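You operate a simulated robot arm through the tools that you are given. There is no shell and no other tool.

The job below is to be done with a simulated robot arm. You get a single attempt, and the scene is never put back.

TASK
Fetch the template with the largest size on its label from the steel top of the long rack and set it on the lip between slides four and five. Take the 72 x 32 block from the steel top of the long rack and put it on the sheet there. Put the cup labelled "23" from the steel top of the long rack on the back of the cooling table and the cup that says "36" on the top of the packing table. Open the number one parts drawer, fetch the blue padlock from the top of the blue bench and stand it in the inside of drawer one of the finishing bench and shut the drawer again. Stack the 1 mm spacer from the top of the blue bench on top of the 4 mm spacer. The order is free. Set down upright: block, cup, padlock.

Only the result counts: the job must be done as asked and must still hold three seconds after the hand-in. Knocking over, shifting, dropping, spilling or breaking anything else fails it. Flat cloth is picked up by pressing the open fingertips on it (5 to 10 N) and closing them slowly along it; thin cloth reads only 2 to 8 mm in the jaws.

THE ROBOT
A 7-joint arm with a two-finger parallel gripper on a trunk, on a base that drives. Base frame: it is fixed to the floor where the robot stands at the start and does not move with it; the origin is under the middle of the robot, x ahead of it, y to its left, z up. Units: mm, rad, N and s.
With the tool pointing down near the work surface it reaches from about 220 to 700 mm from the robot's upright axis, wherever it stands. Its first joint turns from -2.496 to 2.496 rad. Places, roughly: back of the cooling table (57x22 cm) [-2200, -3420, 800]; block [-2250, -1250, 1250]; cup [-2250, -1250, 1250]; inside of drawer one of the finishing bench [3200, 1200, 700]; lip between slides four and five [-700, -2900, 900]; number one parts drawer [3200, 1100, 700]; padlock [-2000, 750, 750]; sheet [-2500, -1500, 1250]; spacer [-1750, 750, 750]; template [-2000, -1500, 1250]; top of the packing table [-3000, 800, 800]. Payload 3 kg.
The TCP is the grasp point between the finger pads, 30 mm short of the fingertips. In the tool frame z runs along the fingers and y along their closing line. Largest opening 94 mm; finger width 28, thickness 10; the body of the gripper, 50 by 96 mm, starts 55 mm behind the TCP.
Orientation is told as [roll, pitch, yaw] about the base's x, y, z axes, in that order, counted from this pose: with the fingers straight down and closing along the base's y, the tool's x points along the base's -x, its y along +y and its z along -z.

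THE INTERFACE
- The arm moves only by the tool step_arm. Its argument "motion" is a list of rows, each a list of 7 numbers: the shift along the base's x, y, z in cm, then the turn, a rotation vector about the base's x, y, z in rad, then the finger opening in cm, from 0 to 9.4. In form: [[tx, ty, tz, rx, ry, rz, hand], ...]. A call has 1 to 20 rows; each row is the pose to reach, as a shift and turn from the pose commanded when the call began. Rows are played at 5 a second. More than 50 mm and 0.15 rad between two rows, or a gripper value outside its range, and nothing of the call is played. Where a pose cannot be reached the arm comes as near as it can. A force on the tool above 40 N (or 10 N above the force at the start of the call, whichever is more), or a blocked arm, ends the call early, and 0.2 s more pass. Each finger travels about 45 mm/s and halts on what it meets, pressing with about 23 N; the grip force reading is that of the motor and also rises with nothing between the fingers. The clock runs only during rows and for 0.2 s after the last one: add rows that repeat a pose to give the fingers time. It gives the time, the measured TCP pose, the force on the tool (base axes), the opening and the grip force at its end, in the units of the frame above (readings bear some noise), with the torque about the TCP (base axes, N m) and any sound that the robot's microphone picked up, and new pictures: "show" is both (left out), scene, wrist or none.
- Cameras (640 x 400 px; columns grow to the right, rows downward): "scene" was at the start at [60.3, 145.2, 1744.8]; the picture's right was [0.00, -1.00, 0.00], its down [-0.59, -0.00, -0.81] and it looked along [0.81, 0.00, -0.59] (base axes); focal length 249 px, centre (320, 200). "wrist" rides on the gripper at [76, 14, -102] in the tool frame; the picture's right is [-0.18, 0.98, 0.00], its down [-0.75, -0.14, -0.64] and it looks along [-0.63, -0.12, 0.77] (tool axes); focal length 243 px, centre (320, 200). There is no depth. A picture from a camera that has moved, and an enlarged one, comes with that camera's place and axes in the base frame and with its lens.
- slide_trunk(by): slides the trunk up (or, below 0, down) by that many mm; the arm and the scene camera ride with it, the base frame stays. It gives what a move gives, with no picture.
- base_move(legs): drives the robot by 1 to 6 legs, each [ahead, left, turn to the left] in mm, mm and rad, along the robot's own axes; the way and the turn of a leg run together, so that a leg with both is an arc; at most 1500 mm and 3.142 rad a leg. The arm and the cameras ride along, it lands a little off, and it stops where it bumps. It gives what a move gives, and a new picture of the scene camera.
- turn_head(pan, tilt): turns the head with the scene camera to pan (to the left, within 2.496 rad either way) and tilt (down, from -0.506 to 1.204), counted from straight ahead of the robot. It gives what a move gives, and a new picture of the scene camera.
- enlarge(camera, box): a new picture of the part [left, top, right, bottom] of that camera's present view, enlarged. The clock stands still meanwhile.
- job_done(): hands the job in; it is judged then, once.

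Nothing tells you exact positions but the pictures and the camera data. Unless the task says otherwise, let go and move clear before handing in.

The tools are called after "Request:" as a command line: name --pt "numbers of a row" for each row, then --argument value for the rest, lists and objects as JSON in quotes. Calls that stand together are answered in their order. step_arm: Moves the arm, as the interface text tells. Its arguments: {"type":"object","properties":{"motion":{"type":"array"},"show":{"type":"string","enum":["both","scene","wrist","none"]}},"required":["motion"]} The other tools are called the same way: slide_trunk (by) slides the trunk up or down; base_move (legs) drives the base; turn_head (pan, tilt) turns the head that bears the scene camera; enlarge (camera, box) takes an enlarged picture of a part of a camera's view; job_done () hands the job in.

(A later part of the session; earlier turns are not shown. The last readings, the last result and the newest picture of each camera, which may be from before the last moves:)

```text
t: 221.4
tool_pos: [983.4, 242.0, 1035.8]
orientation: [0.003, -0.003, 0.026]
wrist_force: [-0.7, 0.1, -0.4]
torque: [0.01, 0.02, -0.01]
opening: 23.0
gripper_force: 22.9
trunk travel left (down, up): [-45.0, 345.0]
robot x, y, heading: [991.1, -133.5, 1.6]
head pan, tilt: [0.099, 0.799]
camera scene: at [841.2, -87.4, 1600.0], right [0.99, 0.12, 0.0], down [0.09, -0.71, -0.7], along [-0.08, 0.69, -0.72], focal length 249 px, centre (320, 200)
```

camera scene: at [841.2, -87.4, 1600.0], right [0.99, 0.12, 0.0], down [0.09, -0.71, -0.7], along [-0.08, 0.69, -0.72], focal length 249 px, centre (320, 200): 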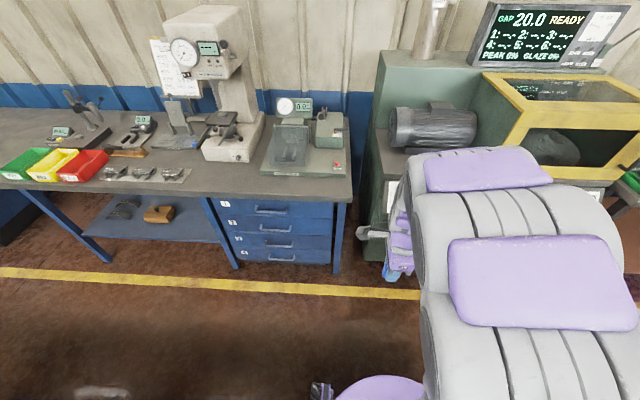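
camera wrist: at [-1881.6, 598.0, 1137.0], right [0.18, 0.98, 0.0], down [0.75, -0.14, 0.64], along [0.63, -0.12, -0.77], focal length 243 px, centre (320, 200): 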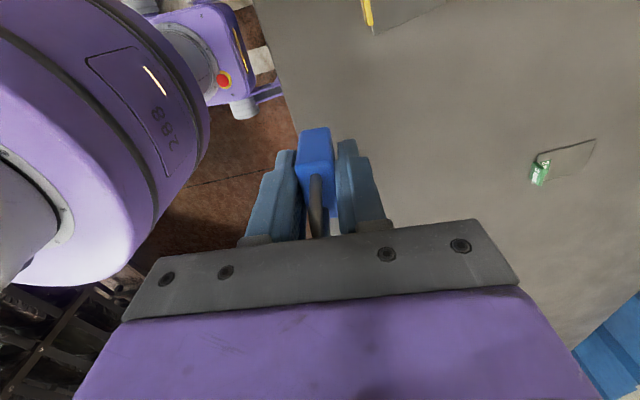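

Continuing with a small heading correction, ending in front of the open drawer.

Request:
base_move --legs '[[0, -1400, -0.03], [0, -800, 0]]'

Request:
turn_head --pan 0.15 --tilt 0.8

```text
t: 232.4
tool_pos: [3214.9, 241.7, 1036.2]
orientation: [0.004, -0.006, -0.013]
wrist_force: [-0.4, -1.0, -1.5]
torque: [-0.01, -0.01, 0.02]
opening: 22.9
gripper_force: 23.2
trunk travel left (down, up): [-45.0, 345.0]
robot x, y, heading: [3215.2, -136.9, 1.556]
head pan, tilt: [0.099, 0.799]
camera scene: at [3056.3, -81.1, 1599.3], right [1.0, 0.08, 0.01], down [0.06, -0.72, -0.7], along [-0.05, 0.69, -0.72], focal length 249 px, centre (320, 200)
```

scene: 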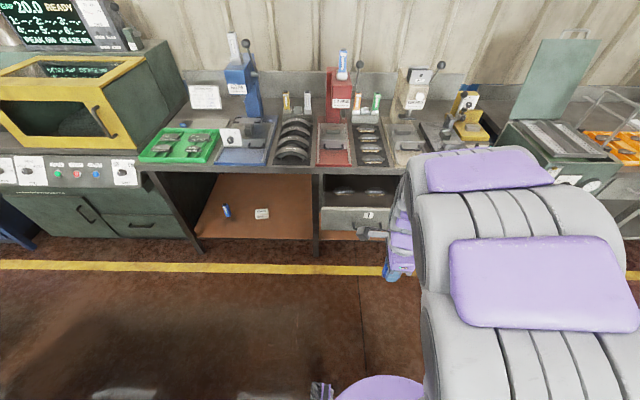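

```text
t: 233.0
tool_pos: [3217.5, 241.0, 1035.2]
orientation: [0.002, -0.002, -0.013]
wrist_force: [-0.5, -0.3, -1.0]
torque: [0.01, 0.0, -0.03]
opening: 22.8
gripper_force: 22.9
trunk travel left (down, up): [-45.0, 345.0]
robot x, y, heading: [3215.8, -138.0, 1.557]
head pan, tilt: [0.15, 0.799]
camera scene: at [3057.6, -81.7, 1600.0], right [0.99, 0.13, 0.0], down [0.1, -0.71, -0.7], along [-0.09, 0.69, -0.72], focal length 249 px, centre (320, 200)
```

scene: 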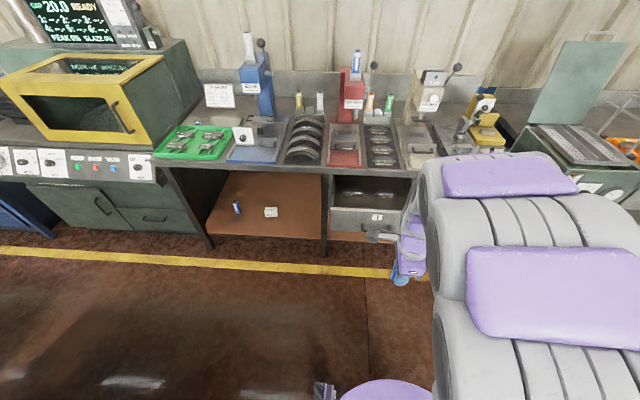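

Now forward 250 mm to bring the drawer's inside within reach, then extend the arm above it.

Request:
base_move --legs '[[250, 0, 0.014]]'

Request:
step_arm --pt "0 4 0 0 0 0 1.2" --pt "0 8 0 0 0 0 1.2" --pt "0 12 0 0 0 0 1.2" --pt "0 16 0 0 0 0 1.2" --pt "0 20 0 0 0 0 1.2" --pt "0 23 0 0 0 0 1.2" --pt "0 23 0 0 0 0 1.2" --show "both"

Request:
enlarge --camera "scene" --box '[280, 180, 440, 280]'

```text
t: 234.8
tool_pos: [3217.0, 486.3, 1035.6]
orientation: [0.002, 0.0, -0.001]
wrist_force: [0.4, 0.3, -1.8]
torque: [0.01, 0.0, 0.0]
opening: 22.7
gripper_force: 23.4
trunk travel left (down, up): [-45.0, 345.0]
robot x, y, heading: [3216.3, 104.3, 1.564]
head pan, tilt: [0.15, 0.799]
camera scene: at [3060.8, 163.1, 1600.0], right [0.99, 0.14, 0.0], down [0.11, -0.71, -0.7], along [-0.1, 0.69, -0.72], focal length 249 px, centre (320, 200)
```

scene: 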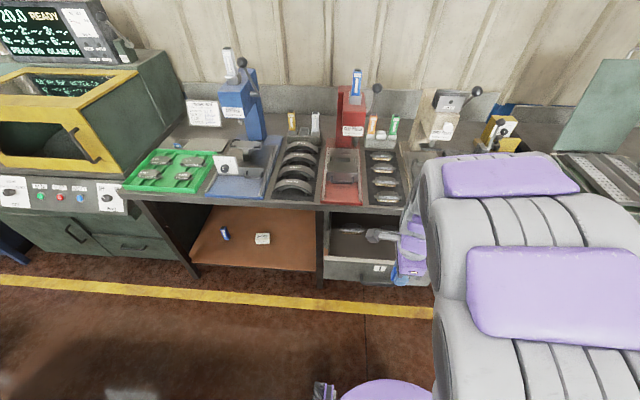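

```text
t: 236.4
tool_pos: [3218.2, 716.3, 1037.5]
orientation: [0.003, 0.0, -0.002]
wrist_force: [0.0, 0.3, -0.3]
torque: [-0.02, 0.01, 0.0]
opening: 22.9
gripper_force: 22.9
trunk travel left (down, up): [-45.0, 345.0]
robot x, y, heading: [3218.9, 104.6, 1.563]
head pan, tilt: [0.15, 0.799]
camera scene: at [3063.0, 164.0, 1600.2], right [0.99, 0.14, 0.0], down [0.1, -0.71, -0.7], along [-0.1, 0.69, -0.72], focal length 249 px, centre (320, 200)
camera wrist: at [3141.6, 729.4, 1138.8], right [0.19, 0.98, 0.0], down [0.75, -0.15, 0.64], along [0.63, -0.12, -0.77], focal length 243 px, centre (320, 200)
```

scene: 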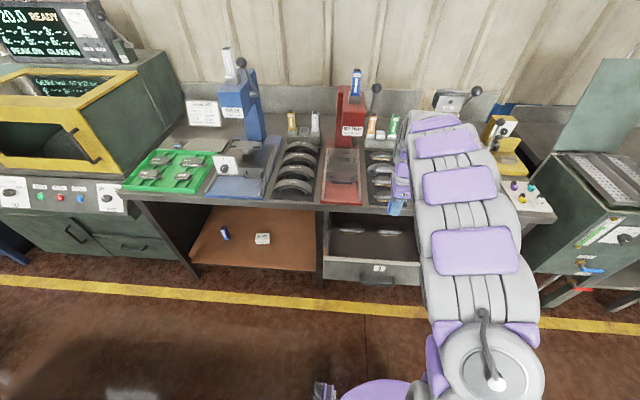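
wrist: 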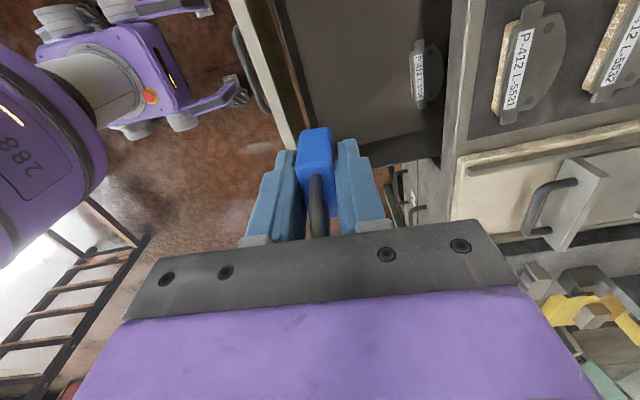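

```text
4.00 times, centred on (360, 230) of scene
camera zoom: at [3063.0, 164.0, 1600.2], right [0.99, 0.14, 0.0], down [0.1, -0.71, -0.7], along [-0.1, 0.69, -0.72], focal length 998 px, centre (160, 80)
```

zoom: 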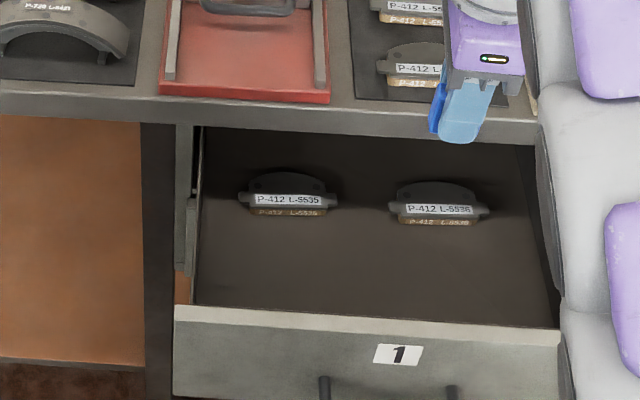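

The drawer's free opening spans y≈657–872. I'll centre the padlock at y≈745 and lower it in stages.

Request:
step_arm --pt "-0.5 3.2 -3 0 0 0 1.2" --pt "-0.5 3.2 -7 0 0 0 1.2" --pt "-0.5 3.2 -11 0 0 0 1.2" --pt "-0.5 3.2 -15 0 0 0 1.2" --pt "-0.5 3.2 -19 0 0 0 1.2" --pt "-0.5 3.2 -23 0 0 0 1.2" --pt "-0.5 3.2 -26 0 0 0 1.2" --pt "-0.5 3.2 -26 0 0 0 1.2" --show "both"

Request:
enlarge --camera "scene" --box '[300, 190, 460, 290]'

```text
t: 238.2
tool_pos: [3213.5, 748.3, 775.8]
orientation: [0.003, 0.001, -0.002]
wrist_force: [0.5, -0.4, -1.3]
torque: [-0.04, -0.01, 0.01]
opening: 23.0
gripper_force: 22.9
trunk travel left (down, up): [-45.0, 345.0]
robot x, y, heading: [3218.3, 108.0, 1.563]
head pan, tilt: [0.15, 0.799]
camera scene: at [3062.9, 165.0, 1600.1], right [0.99, 0.14, 0.0], down [0.1, -0.71, -0.69], along [-0.1, 0.69, -0.72], focal length 249 px, centre (320, 200)
camera wrist: at [3136.0, 761.0, 878.0], right [0.19, 0.98, 0.0], down [0.75, -0.15, 0.64], along [0.63, -0.12, -0.77], focal length 243 px, centre (320, 200)
```

scene: 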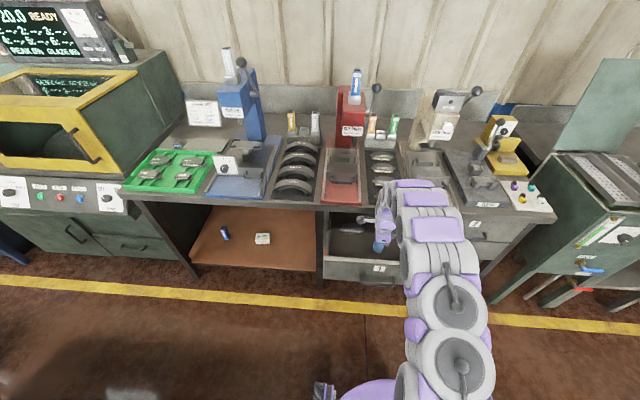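
wrist: 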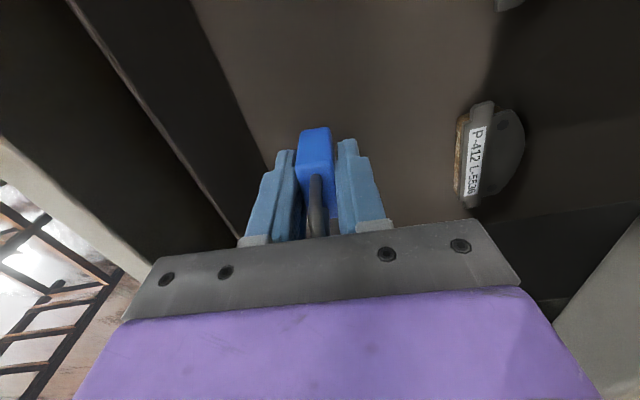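

```text
4.00 times, centred on (380, 240) of scene
camera zoom: at [3062.9, 165.0, 1600.1], right [0.99, 0.14, 0.0], down [0.1, -0.71, -0.69], along [-0.1, 0.69, -0.72], focal length 998 px, centre (80, 40)
```

zoom: 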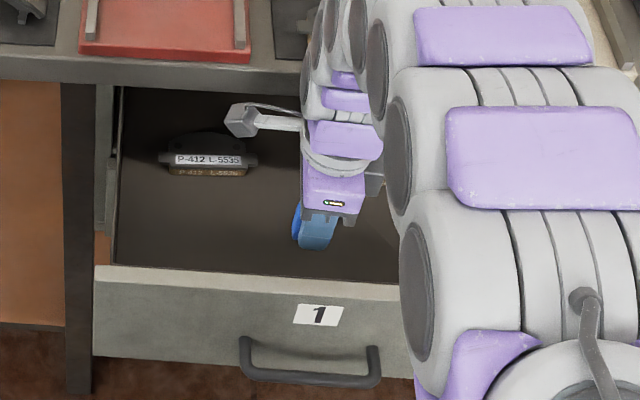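

The descent is clear on all sides. Lowering further in smaller steps to find the drawer floor.

Request:
step_arm --pt "0 0 -1.5 0 0 0 1.2" --pt "0 0 -3 0 0 0 1.2" --pt "0 0 -4 0 0 0 1.2" --pt "0 0 -4.5 0 0 0 1.2" --pt "0 0 -5 0 0 0 1.2" --pt "0 0 -5 0 0 0 1.2" --show "both"

```text
t: 239.6
tool_pos: [3214.3, 747.3, 727.0]
orientation: [0.005, 0.0, -0.002]
wrist_force: [0.9, 0.3, -0.9]
torque: [0.01, 0.02, -0.01]
opening: 22.7
gripper_force: 22.2
trunk travel left (down, up): [-45.0, 345.0]
robot x, y, heading: [3220.1, 104.3, 1.564]
head pan, tilt: [0.15, 0.799]
camera scene: at [3062.9, 165.0, 1600.1], right [0.99, 0.14, 0.0], down [0.1, -0.71, -0.69], along [-0.1, 0.69, -0.72], focal length 249 px, centre (320, 200)
camera wrist: at [3137.7, 760.5, 827.6], right [0.19, 0.98, 0.0], down [0.75, -0.14, 0.64], along [0.63, -0.12, -0.77], focal length 243 px, centre (320, 200)
```

scene: 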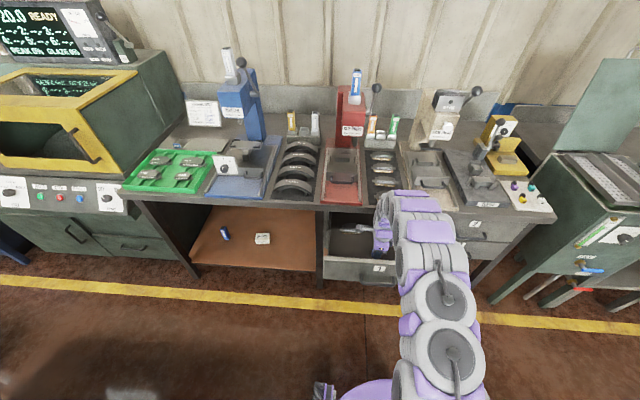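
wrist: 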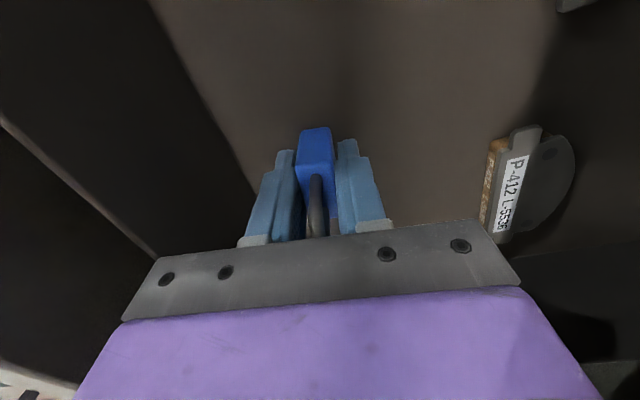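

No contact yet (padlock bottom near z≈691). Continuing slowly.

Request:
step_arm --pt "0 0 -0.5 0 0 0 1.2" --pt "0 0 -1 0 0 0 1.2" --pt "0 0 -1.3 0 0 0 1.2" --pt "0 0 -1.6 0 0 0 1.2" --pt "0 0 -1.6 0 0 0 1.2" --show "wrist"

```text
t: 240.8
tool_pos: [3213.9, 747.4, 710.8]
orientation: [0.003, 0.0, -0.002]
wrist_force: [0.4, 0.0, -0.9]
torque: [0.03, 0.01, 0.01]
opening: 22.6
gripper_force: 23.0
trunk travel left (down, up): [-45.0, 345.0]
robot x, y, heading: [3215.4, 107.0, 1.563]
head pan, tilt: [0.15, 0.799]
camera wrist: at [3137.1, 760.6, 811.6], right [0.19, 0.98, 0.0], down [0.75, -0.14, 0.64], along [0.63, -0.12, -0.77], focal length 243 px, centre (320, 200)
```

wrist: 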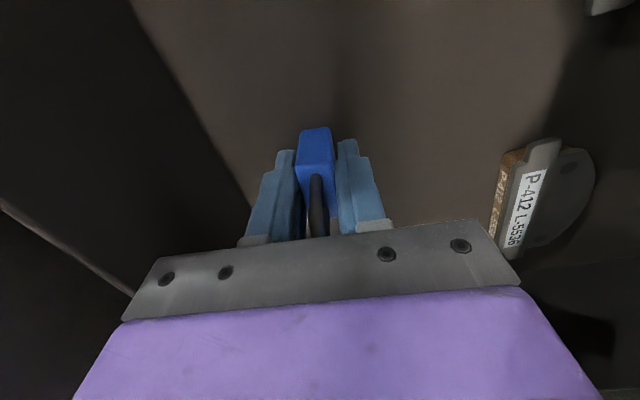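

The floor seems deeper (z≈630–650). I'll keep creeping down.

Request:
step_arm --pt "0 0 -0.5 0 0 0 1.2" --pt "0 0 -1 0 0 0 1.2" --pt "0 0 -1.4 0 0 0 1.2" --pt "0 0 -1.8 0 0 0 1.2" --pt "0 0 -1.8 0 0 0 1.2" --show "both"

```text
t: 241.6
tool_pos: [3213.1, 753.3, 702.5]
orientation: [0.017, 0.002, -0.002]
wrist_force: [0.2, 1.1, 21.5]
torque: [-0.38, -0.08, 0.0]
opening: 22.8
gripper_force: 23.4
trunk travel left (down, up): [-45.0, 345.0]
robot x, y, heading: [3217.7, 105.8, 1.566]
head pan, tilt: [0.15, 0.799]
stopped in row 4: the force on the tool passed its limit at 45 N (the readings are from after the stop); the commanded pose is now the measured one
camera scene: at [3062.9, 162.5, 1600.4], right [0.99, 0.14, 0.0], down [0.1, -0.71, -0.7], along [-0.1, 0.69, -0.72], focal length 249 px, centre (320, 200)
camera wrist: at [3136.6, 765.0, 804.1], right [0.19, 0.98, 0.02], down [0.75, -0.15, 0.64], along [0.63, -0.11, -0.77], focal length 243 px, centre (320, 200)
```

scene: 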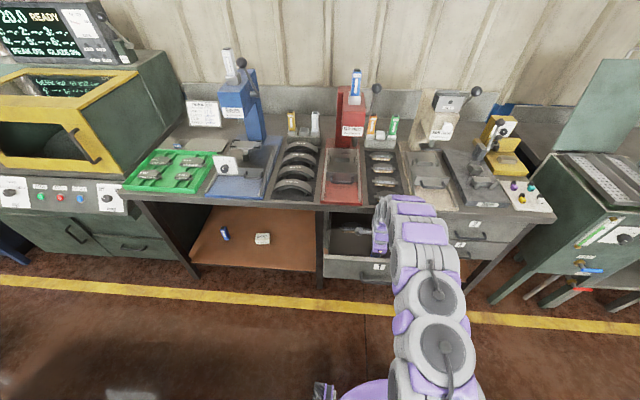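
wrist: 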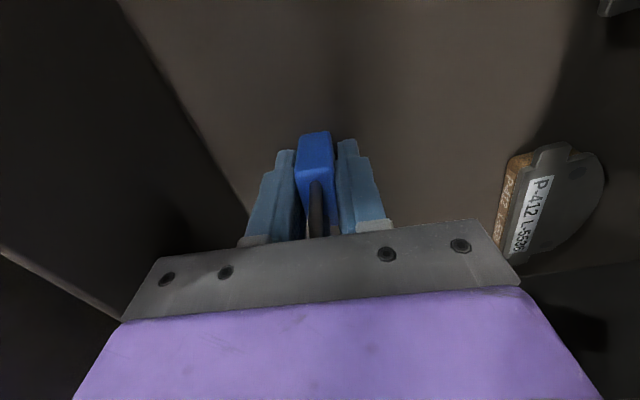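

Contact at TCP z≈702.5, i.e. floor near z≈666. I'll relieve it by a couple of millimetres, restore the level, and look closer before letting go.

Request:
step_arm --pt "0 -0.3 0.3 -0.014 0 0 1.2" --pt "0 -0.5 0.3 -0.014 0 0 1.2" --pt "0 -0.5 0.3 -0.014 0 0 1.2" --show "wrist"

Request:
enlarge --camera "wrist" --box '[220, 90, 412, 210]'

Request:
enlarge --camera "scene" --box '[320, 190, 448, 270]'

```text
t: 242.4
tool_pos: [3213.4, 745.7, 702.6]
orientation: [-0.005, 0.0, -0.002]
wrist_force: [0.5, 0.9, -0.8]
torque: [0.01, -0.02, 0.02]
opening: 22.8
gripper_force: 22.7
trunk travel left (down, up): [-45.0, 345.0]
robot x, y, heading: [3216.3, 109.1, 1.562]
head pan, tilt: [0.15, 0.799]
camera wrist: at [3137.3, 759.6, 803.7], right [0.19, 0.98, 0.0], down [0.75, -0.14, 0.64], along [0.63, -0.12, -0.77], focal length 243 px, centre (320, 200)
```

wrist: 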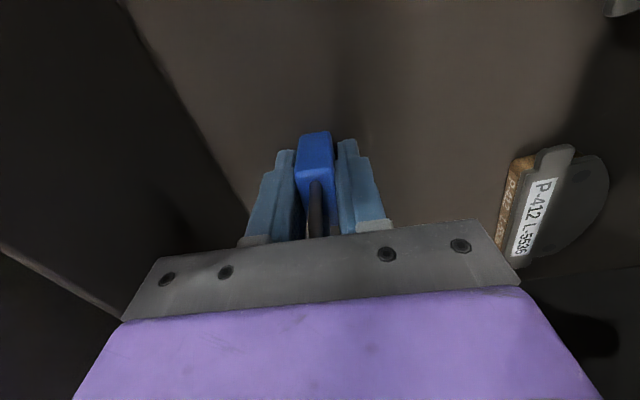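

```text
3.33 times, centred on (316, 150) of wrist
camera zoom: at [3137.3, 759.6, 803.7], right [0.19, 0.98, 0.0], down [0.75, -0.14, 0.64], along [0.63, -0.12, -0.77], focal length 809 px, centre (333, 367)
```

zoom: 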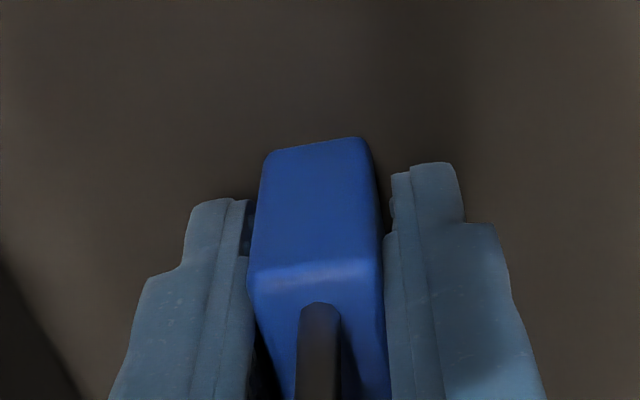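

```text
5.00 times, centred on (384, 230) of scene
camera zoom: at [3062.6, 165.4, 1600.0], right [0.99, 0.14, 0.0], down [0.1, -0.71, -0.69], along [-0.1, 0.69, -0.72], focal length 1247 px, centre (0, 50)
```

zoom: 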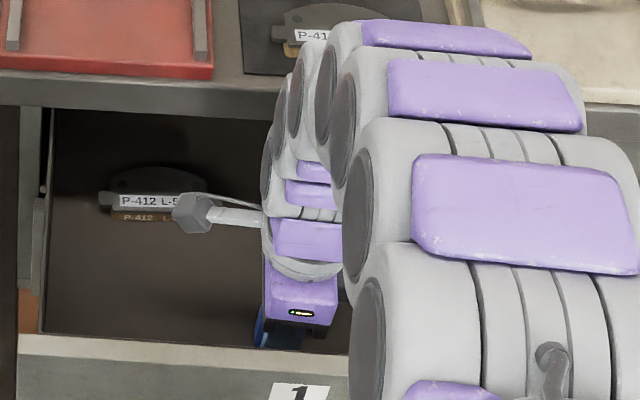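

Force is zero here. I'll touch down again with 1 mm steps.

Request:
step_arm --pt "0 0 -0.1 0 0 0 1.2" --pt "0 0 -0.2 0 0 0 1.2" --pt "0 0 -0.2 0 0 0 1.2" --show "none"

Request:
step_arm --pt "0 0 -0.1 0 0 0 1.2" --pt "0 0 -0.2 0 0 0 1.2" --pt "0 0 -0.2 0 0 0 1.2" --show "none"

```text
t: 243.2
tool_pos: [3214.3, 745.8, 702.1]
orientation: [0.0, 0.003, -0.001]
wrist_force: [2.2, -0.5, 12.0]
torque: [0.02, -0.07, 0.0]
opening: 23.1
gripper_force: 22.7
trunk travel left (down, up): [-45.0, 345.0]
robot x, y, heading: [3213.9, 108.8, 1.57]
head pan, tilt: [0.15, 0.799]
```

```text
t: 244.0
tool_pos: [3215.1, 747.1, 703.0]
orientation: [0.004, 0.001, -0.002]
wrist_force: [0.1, 0.1, 38.2]
torque: [-0.47, -0.16, -0.12]
opening: 22.9
gripper_force: 22.8
trunk travel left (down, up): [-45.0, 345.0]
robot x, y, heading: [3215.5, 108.1, 1.568]
head pan, tilt: [0.15, 0.799]
```

Firm floor contact. I'll ease up 3 mm... just enough to unload, then open and lift clear.

Request:
step_arm --pt "0 0 0.15 0 0 0 1.2" --pt "0 0 0.25 0 0 0 1.2" --pt "0 0 0.25 0 0 0 1.2" --show "none"

Request:
step_arm --pt "0 0 0 0 0 0 2.4" --pt "0 0 0 0 0 0 2.8" --pt "0 0 0 0 0 0 3.4" --pt "0 0 0 0 0 0 4.2" --pt "0 0 0 0 0 0 5" --pt "0 0 0 0 0 0 5" --show "wrist"

```text
t: 244.8
tool_pos: [3213.5, 746.1, 701.7]
orientation: [-0.001, 0.002, -0.002]
wrist_force: [3.2, -0.7, 25.8]
torque: [0.35, -0.32, 0.08]
opening: 22.9
gripper_force: 23.4
trunk travel left (down, up): [-45.0, 345.0]
robot x, y, heading: [3217.1, 107.4, 1.565]
head pan, tilt: [0.15, 0.799]
```

```text
t: 246.2
tool_pos: [3213.2, 745.5, 701.9]
orientation: [-0.003, 0.0, -0.003]
wrist_force: [-3.2, -0.3, 18.6]
torque: [0.6, -0.03, 0.06]
opening: 50.1
gripper_force: 0.2
trunk travel left (down, up): [-45.0, 345.0]
robot x, y, heading: [3216.3, 107.3, 1.568]
head pan, tilt: [0.15, 0.799]
camera wrist: at [3136.1, 759.0, 803.6], right [0.19, 0.98, 0.0], down [0.75, -0.14, 0.64], along [0.63, -0.12, -0.77], focal length 243 px, centre (320, 200)
```

wrist: 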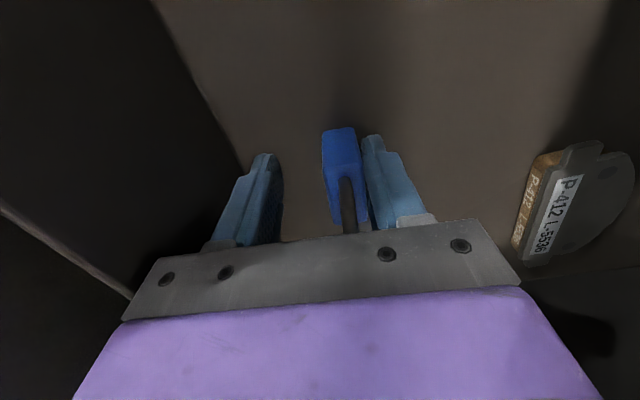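

The fingers are open with the tips resting on the floor, and the padlock stands between them (the drawer slid a little). I'll rise straight up.

Request:
step_arm --pt "0 0 0.3 0 0 0 5" --pt "0 0 0.6 0 0 0 5" --pt "0 0 0.6 0 0 0 5" --show "wrist"

Request:
enlarge --camera "wrist" --box '[240, 90, 432, 210]'

```text
t: 247.0
tool_pos: [3213.5, 744.8, 707.0]
orientation: [-0.003, 0.002, -0.002]
wrist_force: [0.7, -0.4, -0.7]
torque: [-0.01, 0.0, -0.02]
opening: 50.0
gripper_force: 0.0
trunk travel left (down, up): [-45.0, 345.0]
robot x, y, heading: [3219.4, 110.5, 1.567]
head pan, tilt: [0.15, 0.799]
camera wrist: at [3137.1, 759.1, 808.0], right [0.19, 0.98, 0.0], down [0.75, -0.14, 0.64], along [0.63, -0.12, -0.77], focal length 243 px, centre (320, 200)
```

wrist: 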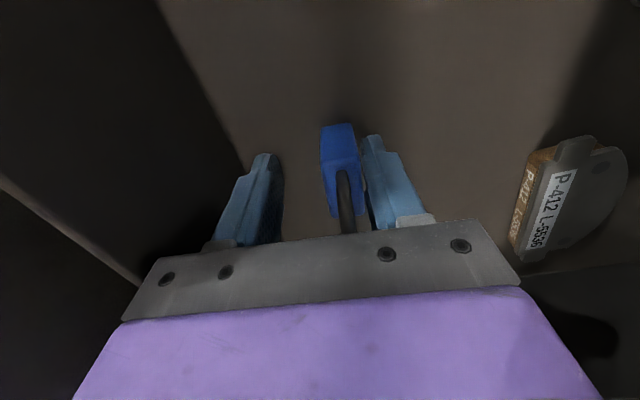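

```text
3.33 times, centred on (336, 150) of wrist
camera zoom: at [3137.1, 759.1, 808.0], right [0.19, 0.98, 0.0], down [0.75, -0.14, 0.64], along [0.63, -0.12, -0.77], focal length 809 px, centre (267, 367)
```

zoom: 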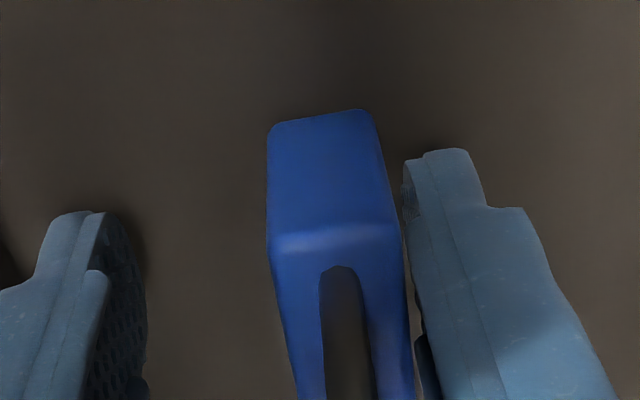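

The padlock stands upright. I'll centre the fingers around it (8 mm) and then lift out completely.

Request:
step_arm --pt "0 0.8 0 0 0 0 5" --pt "0 0.8 2 0 0 0 5.5" --pt "0 0.8 5 0 0 0 5.5" --pt "0 0.8 9 0 0 0 5.5" --pt "0 0.8 13 0 0 0 5.5" --pt "0 0.8 17 0 0 0 5.5" --pt "0 0.8 21 0 0 0 5.5" --pt "0 0.8 25 0 0 0 5.5" --pt "0 0.8 29 0 0 0 5.5" --show "both"

Request:
enlarge --camera "wrist" --box '[240, 0, 432, 120]'

Request:
enlarge --camera "scene" --box '[310, 200, 438, 280]'

```text
t: 249.0
tool_pos: [3213.6, 751.9, 999.2]
orientation: [-0.005, 0.002, -0.002]
wrist_force: [0.3, 0.4, -0.5]
torque: [0.03, -0.03, -0.01]
opening: 55.1
gripper_force: 0.1
trunk travel left (down, up): [-45.0, 345.0]
robot x, y, heading: [3220.1, 104.6, 1.565]
head pan, tilt: [0.15, 0.799]
camera scene: at [3062.9, 164.2, 1600.2], right [0.99, 0.14, 0.0], down [0.1, -0.71, -0.7], along [-0.1, 0.69, -0.72], focal length 249 px, centre (320, 200)
camera wrist: at [3136.3, 766.6, 1100.6], right [0.19, 0.98, 0.0], down [0.75, -0.14, 0.64], along [0.63, -0.12, -0.77], focal length 243 px, centre (320, 200)
```

scene: 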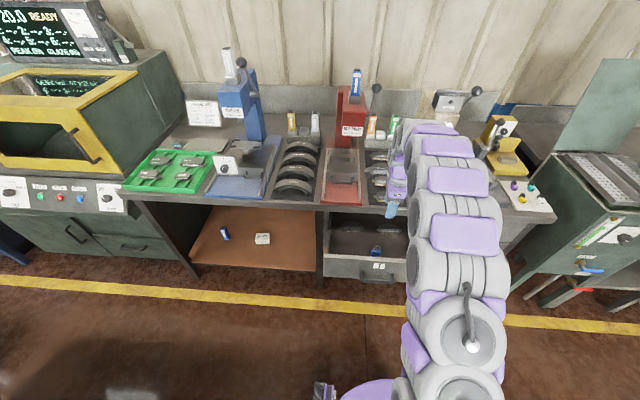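
wrist: 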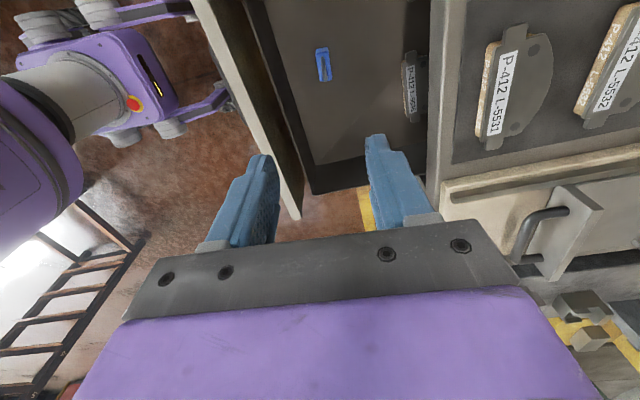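

```text
3.33 times, centred on (336, 60) of wrist
camera zoom: at [3136.3, 766.6, 1100.6], right [0.19, 0.98, 0.0], down [0.75, -0.14, 0.64], along [0.63, -0.12, -0.77], focal length 809 px, centre (267, 667)
```

zoom: 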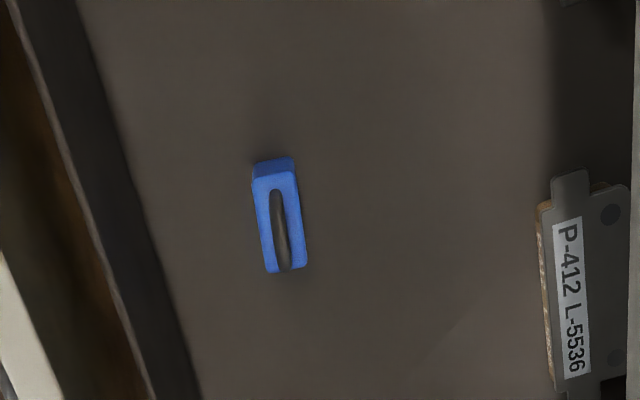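

```text
5.00 times, centred on (374, 240) of scene
camera zoom: at [3062.9, 164.2, 1600.2], right [0.99, 0.14, 0.0], down [0.1, -0.71, -0.7], along [-0.1, 0.69, -0.72], focal length 1247 px, centre (50, 0)
```

zoom: 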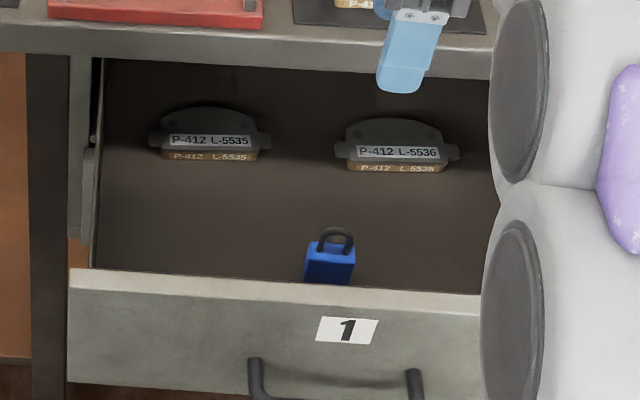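

The padlock stands upright in drawer one. To close it gently I'll push the drawer front with closed, horizontal fingertips above the handle. First I pull back and re-tip the tool.

Request:
step_arm --pt "0 -4.5 0 0 0 0 4" --pt "0 -9 0 0 0 0 3" --pt "0 -13.5 0 0 0 0 2" --pt "0 -18 0 0 0 0 1" --pt "0 -22.5 0 0 0 0 0" --pt "0 -26 0 0 0 0 0" --show "none"

Request:
base_move --legs '[[-250, 0, 0]]'

Request:
step_arm --pt "0 1.6 -1.9 0.131 0 0 0" --pt "0 3.2 -3.8 0.262 0 0 0" --pt "0 4.8 -5.7 0.393 0 0 0" --pt "0 6.4 -7.6 0.524 0 0 0" --pt "0 8 -9.5 0.655 0 0 0" --pt "0 9.6 -11.4 0.785 0 0 0" --pt "0 11.2 -13.3 0.916 0 0 0" --pt "0 12.8 -15.2 1.047 0 0 0" --pt "0 14.4 -17.1 1.178 0 0 0" --pt "0 16 -19 1.309 0 0 0" --pt "0 17.6 -21 1.44 0 0 0" --pt "0 19.2 -22.9 1.571 0 0 0" --pt "0 19.2 -22.9 1.571 0 0 0" --show "both"

```text
t: 250.4
tool_pos: [3212.5, 494.4, 999.7]
orientation: [-0.001, -0.001, -0.002]
wrist_force: [-0.8, -0.2, 0.3]
torque: [0.02, -0.03, 0.01]
opening: 0.1
gripper_force: 22.9
trunk travel left (down, up): [-45.0, 345.0]
robot x, y, heading: [3218.3, 107.6, 1.565]
head pan, tilt: [0.15, 0.799]
```

```text
t: 252.3
tool_pos: [3212.3, 239.8, 999.5]
orientation: [-0.001, 0.002, 0.004]
wrist_force: [-0.3, 0.4, 0.3]
torque: [0.0, -0.03, 0.0]
opening: 0.0
gripper_force: 23.2
trunk travel left (down, up): [-45.0, 345.0]
robot x, y, heading: [3213.4, -149.1, 1.571]
head pan, tilt: [0.15, 0.799]
camera scene: at [3061.7, -93.7, 1600.2], right [0.99, 0.15, 0.0], down [0.11, -0.71, -0.7], along [-0.1, 0.69, -0.72], focal length 249 px, centre (320, 200)
```

scene: 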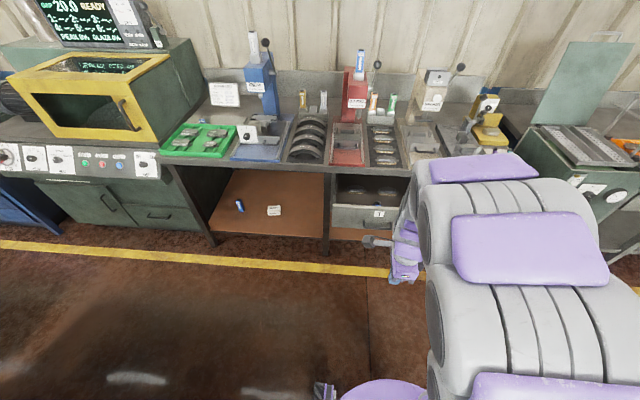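

```text
t: 255.1
tool_pos: [3209.9, 432.0, 770.4]
orientation: [1.57, -0.002, 0.005]
wrist_force: [0.4, 0.1, 0.4]
torque: [0.01, -0.01, 0.01]
opening: 0.0
gripper_force: 22.7
out of reach, approached as far as the arm can: row 3, 4, 5, 6, 7, 8, 9, 10, 11
trunk travel left (down, up): [-45.0, 345.0]
robot x, y, heading: [3217.5, -143.4, 1.57]
head pan, tilt: [0.15, 0.799]
camera scene: at [3061.1, -91.6, 1600.1], right [0.99, 0.15, 0.0], down [0.11, -0.71, -0.7], along [-0.1, 0.69, -0.72], focal length 249 px, centre (320, 200)
camera wrist: at [3133.4, 327.3, 783.0], right [0.18, 0.0, 0.98], down [0.76, -0.64, -0.14], along [0.63, 0.77, -0.12], focal length 243 px, centre (320, 200)
```

scene: 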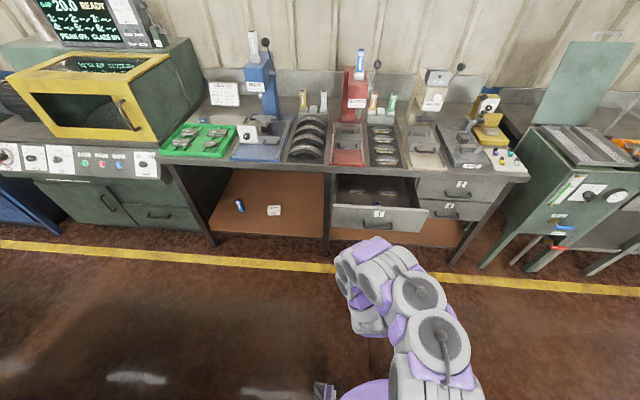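
wrist: 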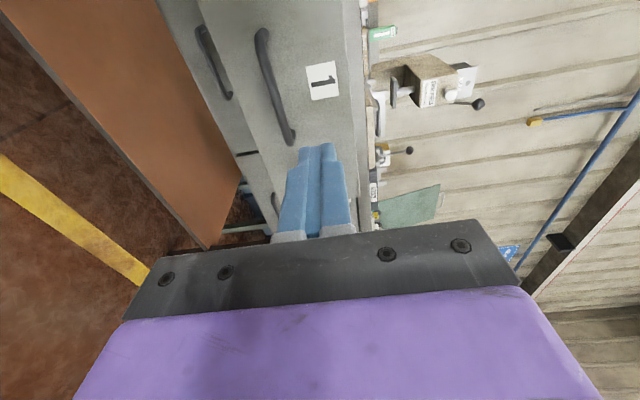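

The tool is horizontal at z=770, above the handle level. I'll drive up to about 20 mm short of the drawer front, then push slowly with the arm.

Request:
base_move --legs '[[165, 0, 0]]'

Request:
step_arm --pt "0 0 0 0 0 0 0" --show "both"

Request:
enlarge --camera "scene" --box '[310, 180, 470, 280]'

```text
t: 256.5
tool_pos: [3208.1, 597.7, 769.0]
orientation: [1.57, -0.004, 0.004]
wrist_force: [-0.2, 1.1, -0.1]
torque: [0.01, 0.01, -0.01]
opening: 0.3
gripper_force: 23.1
trunk travel left (down, up): [-45.0, 345.0]
robot x, y, heading: [3218.8, 15.9, 1.571]
head pan, tilt: [0.15, 0.799]
camera scene: at [3060.5, 74.4, 1600.0], right [0.99, 0.15, 0.0], down [0.11, -0.71, -0.7], along [-0.1, 0.69, -0.72], focal length 249 px, centre (320, 200)
```

scene: 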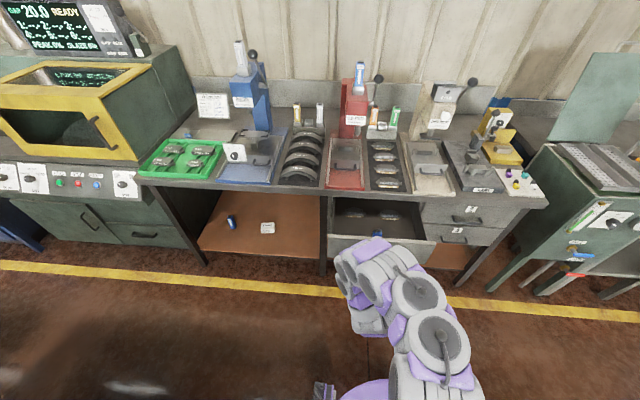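

```text
t: 256.9
tool_pos: [3210.0, 596.6, 770.8]
orientation: [1.571, -0.003, 0.004]
wrist_force: [0.1, 0.6, -0.2]
torque: [-0.05, 0.03, -0.03]
opening: 0.0
gripper_force: 23.1
trunk travel left (down, up): [-45.0, 345.0]
robot x, y, heading: [3215.1, 18.8, 1.572]
head pan, tilt: [0.15, 0.799]
camera scene: at [3060.9, 74.0, 1600.1], right [0.99, 0.15, 0.0], down [0.11, -0.71, -0.7], along [-0.1, 0.69, -0.72], focal length 249 px, centre (320, 200)
camera wrist: at [3132.3, 492.3, 783.7], right [0.18, 0.0, 0.98], down [0.76, -0.64, -0.14], along [0.63, 0.77, -0.12], focal length 243 px, centre (320, 200)
```

scene: 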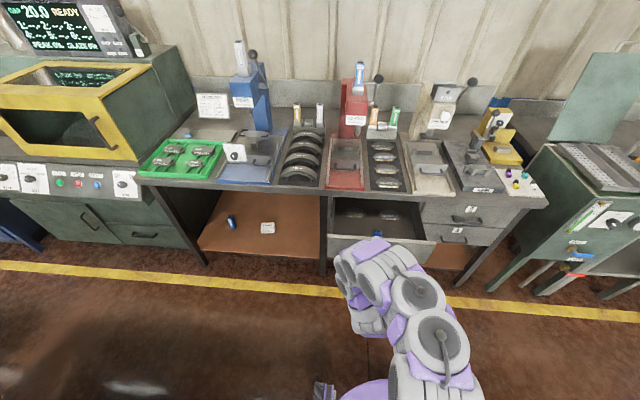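
wrist: 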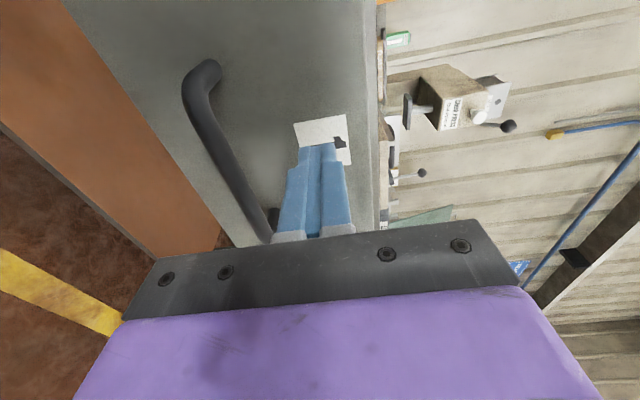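

```text
4.00 times, centred on (390, 230) of scene
camera zoom: at [3060.9, 74.0, 1600.1], right [0.99, 0.15, 0.0], down [0.11, -0.71, -0.7], along [-0.1, 0.69, -0.72], focal length 998 px, centre (40, 80)
```

zoom: 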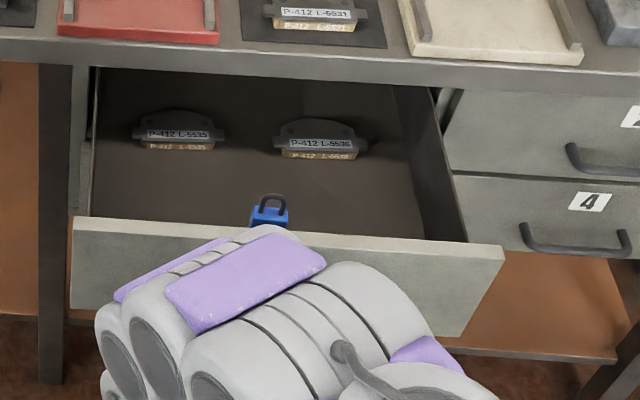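

Fingertips face the panel at the "1" label. Pushing slowly at 25 mm/s.

Request:
step_arm --pt "0 0.5 0 0 0 0 0" --pt "0 1 0 0 0 0 0" --pt "0 1.5 0 0 0 0 0" --pt "0 2 0 0 0 0 0" --pt "0 2.5 0 0 0 0 0" --pt "0 3 0 0 0 0 0" --pt "0 3.5 0 0 0 0 0" --pt "0 4 0 0 0 0 0" --pt "0 4.5 0 0 0 0 0" --pt "0 5 0 0 0 0 0" --pt "0 5.5 0 0 0 0 0" --pt "0 6 0 0 0 0 0" --pt "0 6.5 0 0 0 0 0" --pt "0 7 0 0 0 0 0" --pt "0 7.5 0 0 0 0 0" --pt "0 8 0 0 0 0 0" --pt "0 8.5 0 0 0 0 0" --pt "0 9 0 0 0 0 0" --pt "0 9.5 0 0 0 0 0" --pt "0 10 0 0 0 0 0" --show "scene"

Request:
enlarge --camera "scene" --box '[310, 180, 470, 280]'

```text
t: 261.1
tool_pos: [3209.2, 696.3, 769.6]
orientation: [1.571, -0.004, 0.005]
wrist_force: [0.1, 0.0, 0.5]
torque: [-0.04, 0.02, -0.01]
opening: 0.0
gripper_force: 23.4
trunk travel left (down, up): [-45.0, 345.0]
robot x, y, heading: [3217.2, 19.6, 1.569]
head pan, tilt: [0.15, 0.799]
camera scene: at [3061.5, 74.6, 1600.1], right [0.99, 0.15, 0.0], down [0.11, -0.71, -0.7], along [-0.1, 0.69, -0.72], focal length 249 px, centre (320, 200)
```

scene: 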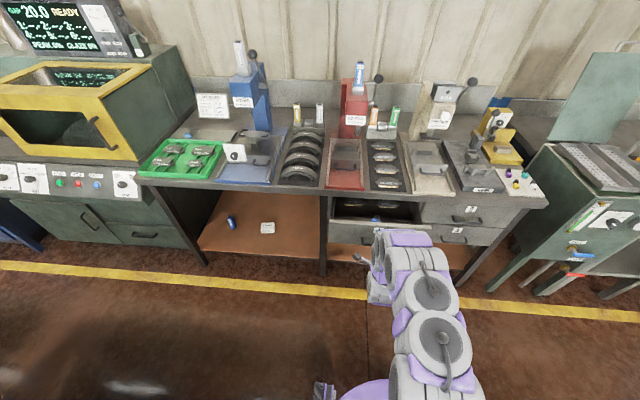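

```text
4.00 times, centred on (390, 230) of scene
camera zoom: at [3061.5, 74.6, 1600.1], right [0.99, 0.15, 0.0], down [0.11, -0.71, -0.7], along [-0.1, 0.69, -0.72], focal length 998 px, centre (40, 80)
```

zoom: 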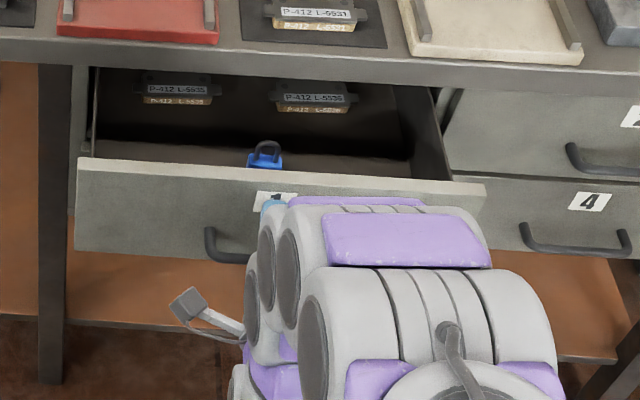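

The drawer is half closed and the padlock still stands. Pushing a bit further to test the reach.

Request:
step_arm --pt "0 0.5 0 0 0 0 0" --pt "0 1 0 0 0 0 0" --pt "0 1.5 0 0 0 0 0" --pt "0 2 0 0 0 0 0" --pt "0 2.5 0 0 0 0 0" --pt "0 3 0 0 0 0 0" --pt "0 3.5 0 0 0 0 0" --pt "0 4 0 0 0 0 0" --pt "0 4.5 0 0 0 0 0" --pt "0 5 0 0 0 0 0" --show "none"

```text
t: 263.3
tool_pos: [3209.1, 745.2, 770.6]
orientation: [1.569, -0.003, 0.003]
wrist_force: [0.5, 0.3, -0.6]
torque: [0.0, 0.0, -0.01]
opening: 0.0
gripper_force: 22.5
trunk travel left (down, up): [-45.0, 345.0]
robot x, y, heading: [3216.7, 17.1, 1.574]
head pan, tilt: [0.15, 0.799]
```

Reach still fine; pushing on slowly.

Request:
step_arm --pt "0 0.5 0 0 0 0 0" --pt "0 1 0 0 0 0 0" --pt "0 1.5 0 0 0 0 0" --pt "0 2 0 0 0 0 0" --pt "0 2.5 0 0 0 0 0" --pt "0 3 0 0 0 0 0" --pt "0 3.5 0 0 0 0 0" --pt "0 4 0 0 0 0 0" --pt "0 4.5 0 0 0 0 0" --pt "0 5 0 0 0 0 0" --show "scene"

Request:
enlarge --camera "scene" --box '[310, 180, 470, 280]'

```text
t: 265.5
tool_pos: [3209.6, 794.2, 769.9]
orientation: [1.569, -0.004, 0.004]
wrist_force: [0.1, 0.2, 0.4]
torque: [-0.01, -0.03, 0.01]
opening: 0.0
gripper_force: 22.7
trunk travel left (down, up): [-45.0, 345.0]
robot x, y, heading: [3215.4, 19.0, 1.571]
head pan, tilt: [0.15, 0.799]
camera scene: at [3061.5, 75.1, 1600.1], right [0.99, 0.15, 0.0], down [0.11, -0.71, -0.69], along [-0.11, 0.69, -0.72], focal length 249 px, centre (320, 200)
```

scene: 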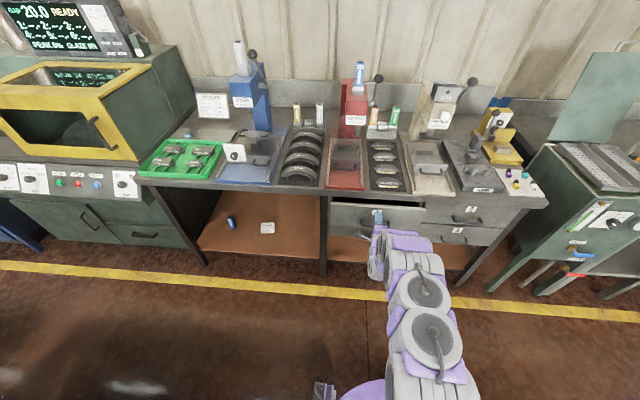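

```text
4.00 times, centred on (390, 230) of scene
camera zoom: at [3061.5, 75.1, 1600.1], right [0.99, 0.15, 0.0], down [0.11, -0.71, -0.69], along [-0.11, 0.69, -0.72], focal length 998 px, centre (40, 80)
```

zoom: 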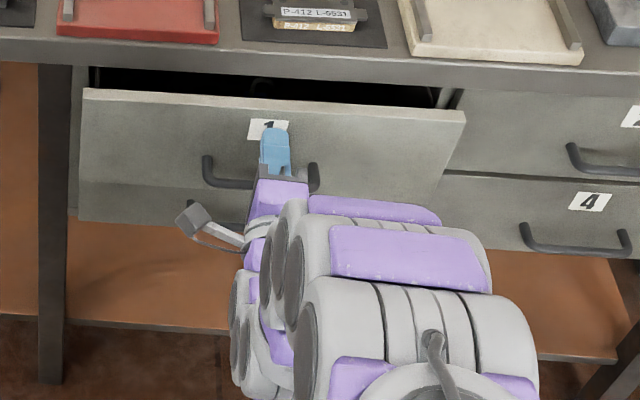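

About 59 mm to go. Continuing gently.

Request:
step_arm --pt "0 0.5 0 0 0 0 0" --pt "0 1 0 0 0 0 0" --pt "0 1.5 0 0 0 0 0" --pt "0 2 0 0 0 0 0" --pt "0 2.5 0 0 0 0 0" --pt "0 3 0 0 0 0 0" --pt "0 3.5 0 0 0 0 0" --pt "0 4 0 0 0 0 0" --pt "0 4.4 0 0 0 0 0" --pt "0 4.8 0 0 0 0 0" --show "none"

```text
t: 267.7
tool_pos: [3209.4, 844.3, 770.3]
orientation: [1.57, -0.005, 0.003]
wrist_force: [-0.8, -0.2, 0.5]
torque: [-0.03, -0.03, -0.02]
opening: 0.0
gripper_force: 23.7
trunk travel left (down, up): [-45.0, 345.0]
robot x, y, heading: [3217.4, 19.2, 1.576]
head pan, tilt: [0.15, 0.799]
```

Nearly shut. Final millimetres with force watch.

Request:
step_arm --pt "0 0.2 0 0 0 0 0" --pt "0 0.4 0 0 0 0 0" --pt "0 0.6 0 0 0 0 0" --pt "0 0.8 0 0 0 0 0" --pt "0 1.0 0 0 0 0 0" --pt "0 1.0 0 0 0 0 0" --show "scene"

Request:
enlarge --camera "scene" --box '[310, 180, 470, 280]'

```text
t: 269.1
tool_pos: [3209.9, 851.4, 770.6]
orientation: [1.57, -0.004, 0.006]
wrist_force: [1.8, -37.4, -0.1]
torque: [0.06, -0.38, 0.49]
opening: 0.3
gripper_force: 22.8
trunk travel left (down, up): [-45.0, 345.0]
robot x, y, heading: [3216.4, 18.6, 1.572]
head pan, tilt: [0.15, 0.799]
camera scene: at [3062.1, 69.6, 1600.3], right [0.99, 0.15, 0.0], down [0.11, -0.71, -0.7], along [-0.11, 0.69, -0.72], focal length 249 px, centre (320, 200)
```

scene: 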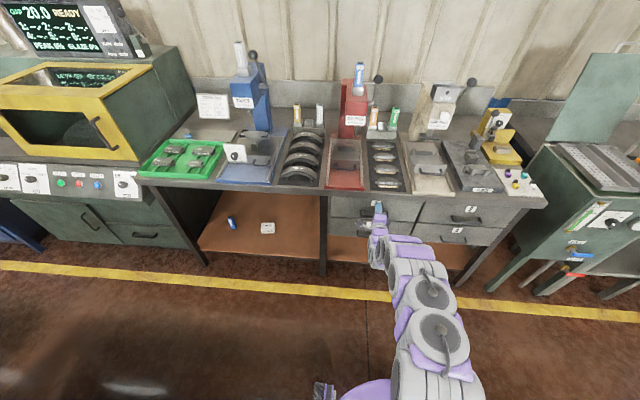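

```text
4.00 times, centred on (390, 230) of scene
camera zoom: at [3062.1, 69.6, 1600.3], right [0.99, 0.15, 0.0], down [0.11, -0.71, -0.7], along [-0.11, 0.69, -0.72], focal length 998 px, centre (40, 80)
```

zoom: 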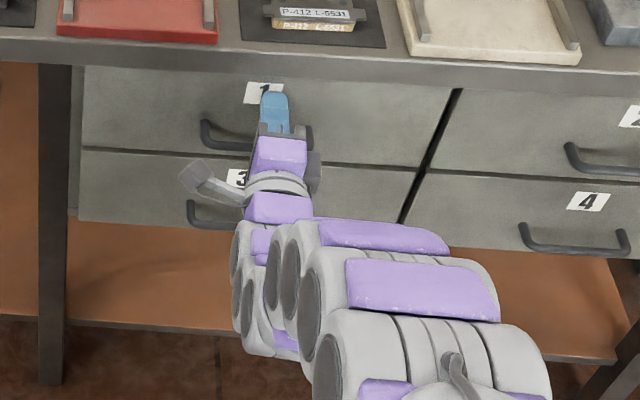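

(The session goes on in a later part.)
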